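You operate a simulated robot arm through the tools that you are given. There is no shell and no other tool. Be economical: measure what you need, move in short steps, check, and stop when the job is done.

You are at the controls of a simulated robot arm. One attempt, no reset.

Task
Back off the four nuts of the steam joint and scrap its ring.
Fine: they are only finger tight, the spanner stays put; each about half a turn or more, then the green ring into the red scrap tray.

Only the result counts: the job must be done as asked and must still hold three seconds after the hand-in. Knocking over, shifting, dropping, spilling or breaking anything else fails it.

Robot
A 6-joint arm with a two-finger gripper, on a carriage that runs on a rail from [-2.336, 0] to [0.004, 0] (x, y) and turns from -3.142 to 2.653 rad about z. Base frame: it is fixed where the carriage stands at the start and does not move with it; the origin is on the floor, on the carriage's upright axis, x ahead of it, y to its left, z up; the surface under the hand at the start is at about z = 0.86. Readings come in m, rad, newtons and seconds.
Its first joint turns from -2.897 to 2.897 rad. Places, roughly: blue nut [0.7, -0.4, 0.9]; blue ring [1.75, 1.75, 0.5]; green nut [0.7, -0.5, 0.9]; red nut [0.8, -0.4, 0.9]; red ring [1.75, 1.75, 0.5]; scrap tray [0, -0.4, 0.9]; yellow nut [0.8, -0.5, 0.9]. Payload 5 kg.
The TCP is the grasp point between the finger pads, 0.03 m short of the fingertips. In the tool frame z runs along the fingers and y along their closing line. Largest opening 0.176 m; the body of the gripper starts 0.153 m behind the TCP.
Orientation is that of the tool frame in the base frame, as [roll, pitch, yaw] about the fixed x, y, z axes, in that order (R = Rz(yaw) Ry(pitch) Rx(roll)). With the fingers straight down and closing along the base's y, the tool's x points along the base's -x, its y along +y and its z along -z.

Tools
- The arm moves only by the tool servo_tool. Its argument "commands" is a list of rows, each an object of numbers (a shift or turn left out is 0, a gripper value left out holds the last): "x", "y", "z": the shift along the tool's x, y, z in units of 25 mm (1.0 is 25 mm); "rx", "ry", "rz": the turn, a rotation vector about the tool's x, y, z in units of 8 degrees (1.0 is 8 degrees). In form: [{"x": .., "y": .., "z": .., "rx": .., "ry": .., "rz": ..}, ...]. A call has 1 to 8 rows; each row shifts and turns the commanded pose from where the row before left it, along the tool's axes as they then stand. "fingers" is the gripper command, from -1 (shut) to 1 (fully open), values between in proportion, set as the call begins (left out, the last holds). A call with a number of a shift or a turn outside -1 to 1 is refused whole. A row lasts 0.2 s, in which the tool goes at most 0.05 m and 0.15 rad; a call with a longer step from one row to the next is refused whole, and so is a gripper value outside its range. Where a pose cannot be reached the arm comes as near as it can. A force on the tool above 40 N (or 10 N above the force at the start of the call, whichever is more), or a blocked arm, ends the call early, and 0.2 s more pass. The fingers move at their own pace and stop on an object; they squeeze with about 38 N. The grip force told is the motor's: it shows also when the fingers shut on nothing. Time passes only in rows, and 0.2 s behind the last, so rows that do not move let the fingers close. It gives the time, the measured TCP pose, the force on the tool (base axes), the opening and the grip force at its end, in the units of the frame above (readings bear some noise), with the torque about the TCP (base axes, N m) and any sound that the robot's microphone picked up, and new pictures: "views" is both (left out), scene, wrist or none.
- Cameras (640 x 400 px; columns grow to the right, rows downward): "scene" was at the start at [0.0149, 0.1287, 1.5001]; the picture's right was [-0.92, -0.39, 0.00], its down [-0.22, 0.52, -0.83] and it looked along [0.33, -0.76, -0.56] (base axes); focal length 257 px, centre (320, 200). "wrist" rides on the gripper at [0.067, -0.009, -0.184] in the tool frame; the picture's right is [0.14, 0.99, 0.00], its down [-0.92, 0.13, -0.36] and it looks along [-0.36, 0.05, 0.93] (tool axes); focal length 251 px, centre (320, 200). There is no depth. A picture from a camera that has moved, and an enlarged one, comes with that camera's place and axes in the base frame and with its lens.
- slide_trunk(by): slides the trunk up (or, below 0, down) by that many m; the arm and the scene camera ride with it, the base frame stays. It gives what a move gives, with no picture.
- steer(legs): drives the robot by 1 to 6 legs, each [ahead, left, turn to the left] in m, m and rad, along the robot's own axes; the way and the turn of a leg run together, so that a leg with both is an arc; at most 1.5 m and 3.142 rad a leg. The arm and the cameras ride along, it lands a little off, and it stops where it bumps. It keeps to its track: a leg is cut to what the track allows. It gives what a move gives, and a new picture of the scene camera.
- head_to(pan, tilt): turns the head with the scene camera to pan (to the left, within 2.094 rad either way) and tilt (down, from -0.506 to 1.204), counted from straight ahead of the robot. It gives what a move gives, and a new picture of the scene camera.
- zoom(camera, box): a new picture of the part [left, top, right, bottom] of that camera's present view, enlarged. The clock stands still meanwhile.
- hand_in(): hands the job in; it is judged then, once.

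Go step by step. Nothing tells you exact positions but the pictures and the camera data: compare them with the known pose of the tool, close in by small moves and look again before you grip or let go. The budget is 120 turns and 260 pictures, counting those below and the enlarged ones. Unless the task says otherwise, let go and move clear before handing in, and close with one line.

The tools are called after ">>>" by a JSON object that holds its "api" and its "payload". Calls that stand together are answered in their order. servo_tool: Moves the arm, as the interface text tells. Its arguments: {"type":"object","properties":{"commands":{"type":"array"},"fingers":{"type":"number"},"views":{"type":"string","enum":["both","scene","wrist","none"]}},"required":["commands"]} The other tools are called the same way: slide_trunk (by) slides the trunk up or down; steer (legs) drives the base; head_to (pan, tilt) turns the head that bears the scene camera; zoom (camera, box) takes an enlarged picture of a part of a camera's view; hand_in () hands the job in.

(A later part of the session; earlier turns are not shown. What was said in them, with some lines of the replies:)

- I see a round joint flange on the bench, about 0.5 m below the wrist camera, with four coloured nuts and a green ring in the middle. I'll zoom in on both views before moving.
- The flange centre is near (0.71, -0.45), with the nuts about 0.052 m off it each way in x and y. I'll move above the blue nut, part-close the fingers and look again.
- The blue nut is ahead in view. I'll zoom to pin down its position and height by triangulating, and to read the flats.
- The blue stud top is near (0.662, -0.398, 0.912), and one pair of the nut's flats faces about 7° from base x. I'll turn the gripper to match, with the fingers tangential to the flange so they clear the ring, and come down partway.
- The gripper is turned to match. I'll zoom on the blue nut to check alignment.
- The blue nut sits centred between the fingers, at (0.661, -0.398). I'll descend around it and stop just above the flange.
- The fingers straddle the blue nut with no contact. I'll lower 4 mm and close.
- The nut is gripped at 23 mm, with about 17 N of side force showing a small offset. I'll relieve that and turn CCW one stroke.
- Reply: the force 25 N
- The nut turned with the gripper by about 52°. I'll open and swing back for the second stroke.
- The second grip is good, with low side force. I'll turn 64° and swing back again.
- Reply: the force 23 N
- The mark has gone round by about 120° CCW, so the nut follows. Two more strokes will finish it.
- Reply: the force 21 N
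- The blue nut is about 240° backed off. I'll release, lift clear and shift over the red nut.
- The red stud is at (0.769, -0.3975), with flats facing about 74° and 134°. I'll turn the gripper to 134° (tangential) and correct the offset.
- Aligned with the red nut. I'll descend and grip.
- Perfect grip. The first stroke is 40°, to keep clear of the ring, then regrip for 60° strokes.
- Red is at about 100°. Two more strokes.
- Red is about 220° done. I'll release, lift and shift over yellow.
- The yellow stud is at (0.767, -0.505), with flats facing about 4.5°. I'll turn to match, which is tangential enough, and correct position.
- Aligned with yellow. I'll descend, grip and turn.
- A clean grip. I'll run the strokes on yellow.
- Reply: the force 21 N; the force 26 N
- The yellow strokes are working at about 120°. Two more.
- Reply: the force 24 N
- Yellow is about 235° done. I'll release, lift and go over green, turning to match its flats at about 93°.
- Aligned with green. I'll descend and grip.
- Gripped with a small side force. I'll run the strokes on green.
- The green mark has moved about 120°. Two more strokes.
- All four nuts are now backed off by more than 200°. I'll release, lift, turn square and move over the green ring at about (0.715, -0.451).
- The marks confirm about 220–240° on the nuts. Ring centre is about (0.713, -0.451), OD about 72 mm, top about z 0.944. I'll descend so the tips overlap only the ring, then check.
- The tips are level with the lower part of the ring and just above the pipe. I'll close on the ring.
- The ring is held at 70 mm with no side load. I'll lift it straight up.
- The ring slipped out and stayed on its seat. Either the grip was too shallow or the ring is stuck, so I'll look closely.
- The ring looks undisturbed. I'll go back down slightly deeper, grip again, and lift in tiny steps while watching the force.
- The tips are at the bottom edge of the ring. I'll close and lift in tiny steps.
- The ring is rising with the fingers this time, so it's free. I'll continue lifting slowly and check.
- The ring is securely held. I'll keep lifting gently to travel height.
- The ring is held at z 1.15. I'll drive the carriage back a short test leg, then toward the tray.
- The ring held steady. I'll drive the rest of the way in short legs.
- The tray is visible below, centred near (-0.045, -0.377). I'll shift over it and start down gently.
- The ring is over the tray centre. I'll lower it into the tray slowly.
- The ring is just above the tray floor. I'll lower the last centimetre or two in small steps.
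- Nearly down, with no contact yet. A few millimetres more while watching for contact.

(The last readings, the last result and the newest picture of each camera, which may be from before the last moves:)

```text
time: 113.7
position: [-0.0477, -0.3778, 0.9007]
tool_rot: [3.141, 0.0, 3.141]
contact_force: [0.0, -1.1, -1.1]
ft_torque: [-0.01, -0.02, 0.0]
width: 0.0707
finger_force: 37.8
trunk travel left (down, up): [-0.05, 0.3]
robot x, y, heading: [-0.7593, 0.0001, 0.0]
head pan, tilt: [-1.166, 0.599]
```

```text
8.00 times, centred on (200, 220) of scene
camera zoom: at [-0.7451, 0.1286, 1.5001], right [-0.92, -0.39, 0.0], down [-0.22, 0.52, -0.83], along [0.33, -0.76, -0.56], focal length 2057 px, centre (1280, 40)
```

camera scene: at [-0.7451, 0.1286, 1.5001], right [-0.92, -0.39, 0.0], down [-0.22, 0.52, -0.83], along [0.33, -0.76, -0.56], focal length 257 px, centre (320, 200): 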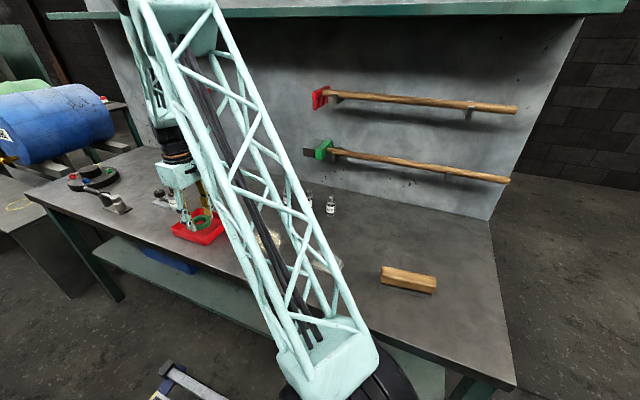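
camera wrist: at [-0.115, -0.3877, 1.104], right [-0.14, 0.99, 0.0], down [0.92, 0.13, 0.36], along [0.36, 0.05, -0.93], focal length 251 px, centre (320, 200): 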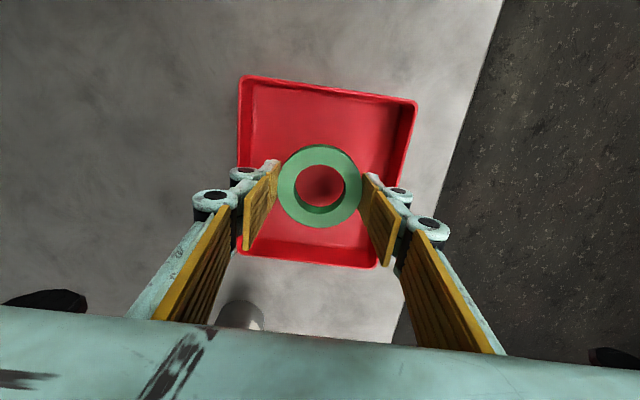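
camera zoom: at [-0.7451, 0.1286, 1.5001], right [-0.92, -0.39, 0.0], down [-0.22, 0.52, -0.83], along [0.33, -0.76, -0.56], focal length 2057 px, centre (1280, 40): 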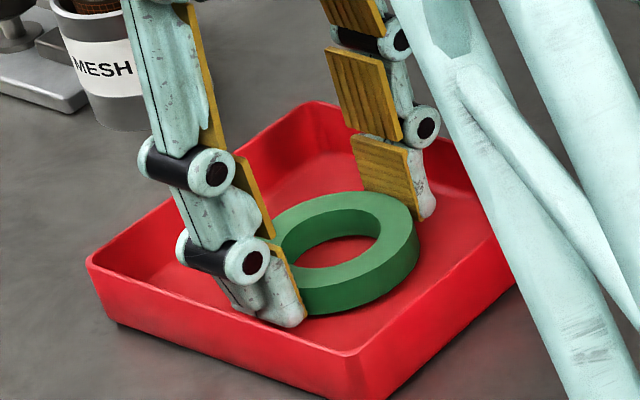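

Almost touching the floor. I'll go 2.5 mm more and open just enough to release.

>>> {"api": "servo_tool", "payload": {"commands": [{"z": 0.06}, {"z": 0.04}, {}], "views": "none"}}

>>> {"api": "servo_tool", "payload": {"commands": [{}, {}, {}], "fingers": -0.03, "views": "wrist"}}

>>> {"api": "zoom", "payload": {"camera": "scene", "box": [160, 195, 240, 245]}}

```text
time: 114.5
position: [-0.0479, -0.378, 0.8984]
tool_rot: [3.141, 0.001, 3.141]
contact_force: [-0.4, 0.3, -0.5]
ft_torque: [0.02, -0.01, 0.01]
width: 0.0703
finger_force: 37.7
trunk travel left (down, up): [-0.05, 0.3]
robot x, y, heading: [-0.7599, 0.0025, -0.003]
head pan, tilt: [-1.166, 0.599]
```

```text
time: 115.3
position: [-0.0466, -0.3782, 0.8972]
tool_rot: [3.141, -0.001, 3.141]
contact_force: [0.2, -2.1, 0.2]
ft_torque: [-0.02, 0.0, 0.01]
width: 0.0846
finger_force: 0.1
trunk travel left (down, up): [-0.05, 0.3]
robot x, y, heading: [-0.7639, 0.0015, 0.004]
head pan, tilt: [-1.166, 0.599]
camera wrist: at [-0.1148, -0.388, 1.0818], right [-0.14, 0.99, 0.0], down [0.92, 0.13, 0.36], along [0.36, 0.05, -0.93], focal length 251 px, centre (320, 200)
```

wrist: 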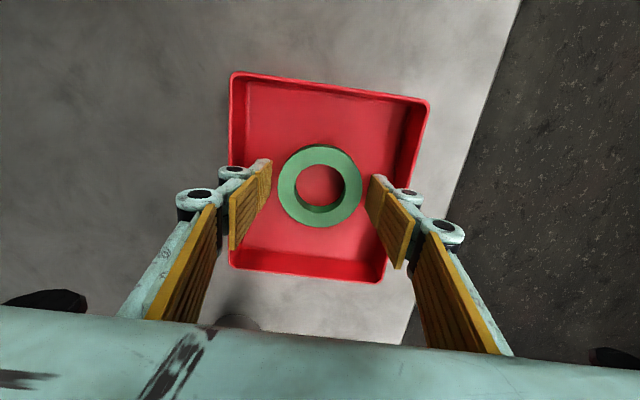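

```text
8.00 times, centred on (200, 220) of scene
camera zoom: at [-0.7452, 0.1286, 1.5001], right [-0.92, -0.39, 0.0], down [-0.22, 0.52, -0.83], along [0.33, -0.76, -0.56], focal length 2057 px, centre (1280, 40)
```

zoom: 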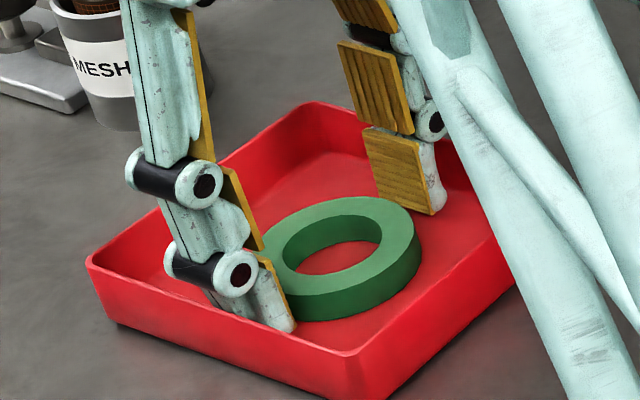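

The ring lies flat in the tray. I'll lift straight up and verify.

>>> {"api": "servo_tool", "payload": {"commands": [{"z": -0.3}, {"z": -0.6}, {"z": -1}, {"z": -1}, {"z": -1}, {"z": -1}, {"z": -1}, {"z": -1}], "views": "both"}}

>>> {"api": "zoom", "payload": {"camera": "scene", "box": [56, 140, 248, 260]}}

```text
time: 117.1
position: [-0.0477, -0.3767, 1.0708]
tool_rot: [-3.141, 0.0, -3.141]
contact_force: [-0.7, -1.3, -0.1]
ft_torque: [0.03, 0.06, 0.01]
width: 0.0853
finger_force: 0.1
trunk travel left (down, up): [-0.05, 0.3]
robot x, y, heading: [-0.759, 0.0002, -0.001]
head pan, tilt: [-1.166, 0.599]
camera scene: at [-0.7451, 0.1285, 1.5001], right [-0.92, -0.39, 0.0], down [-0.22, 0.52, -0.83], along [0.33, -0.76, -0.56], focal length 257 px, centre (320, 200)
camera wrist: at [-0.1147, -0.3875, 1.2546], right [-0.14, 0.99, 0.0], down [0.92, 0.13, 0.36], along [0.36, 0.05, -0.93], focal length 251 px, centre (320, 200)
```

scene: 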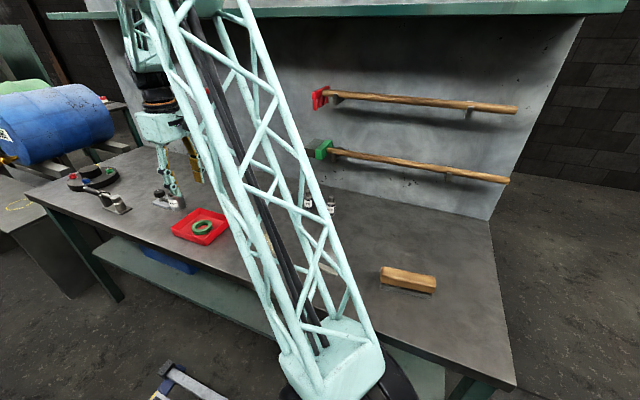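
wrist: 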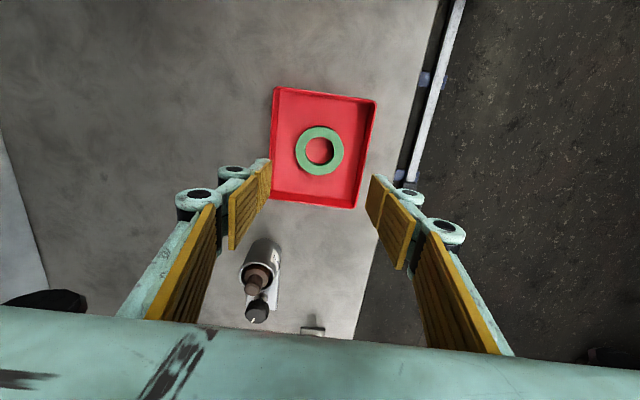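

```text
3.33 times, centred on (152, 200) of scene
camera zoom: at [-0.7451, 0.1285, 1.5001], right [-0.92, -0.39, 0.0], down [-0.22, 0.52, -0.83], along [0.33, -0.76, -0.56], focal length 857 px, centre (880, 200)
```

zoom: 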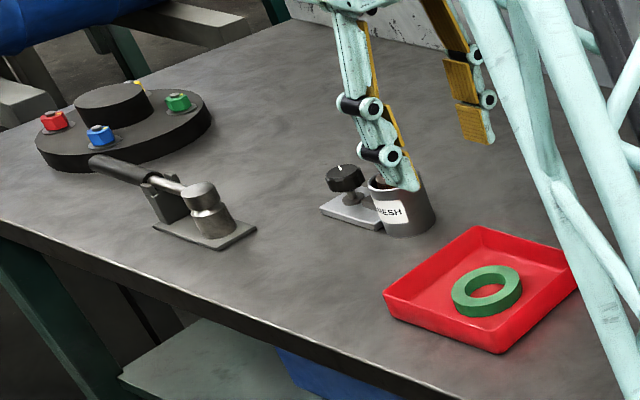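

The ring is in the scrap tray, all four nuts are backed off and still on their studs, nothing else has moved, and the gripper is clear. Handing in.

>>> {"api": "hand_in", "payload": {}}

```text
The job is handed in.
```

The four nuts are each backed off by about 220–240°, and the green ring lies flat in the red scrap tray. The job is handed in with the gripper empty and clear; the first lift slipped off the ring without moving it, and the second held.
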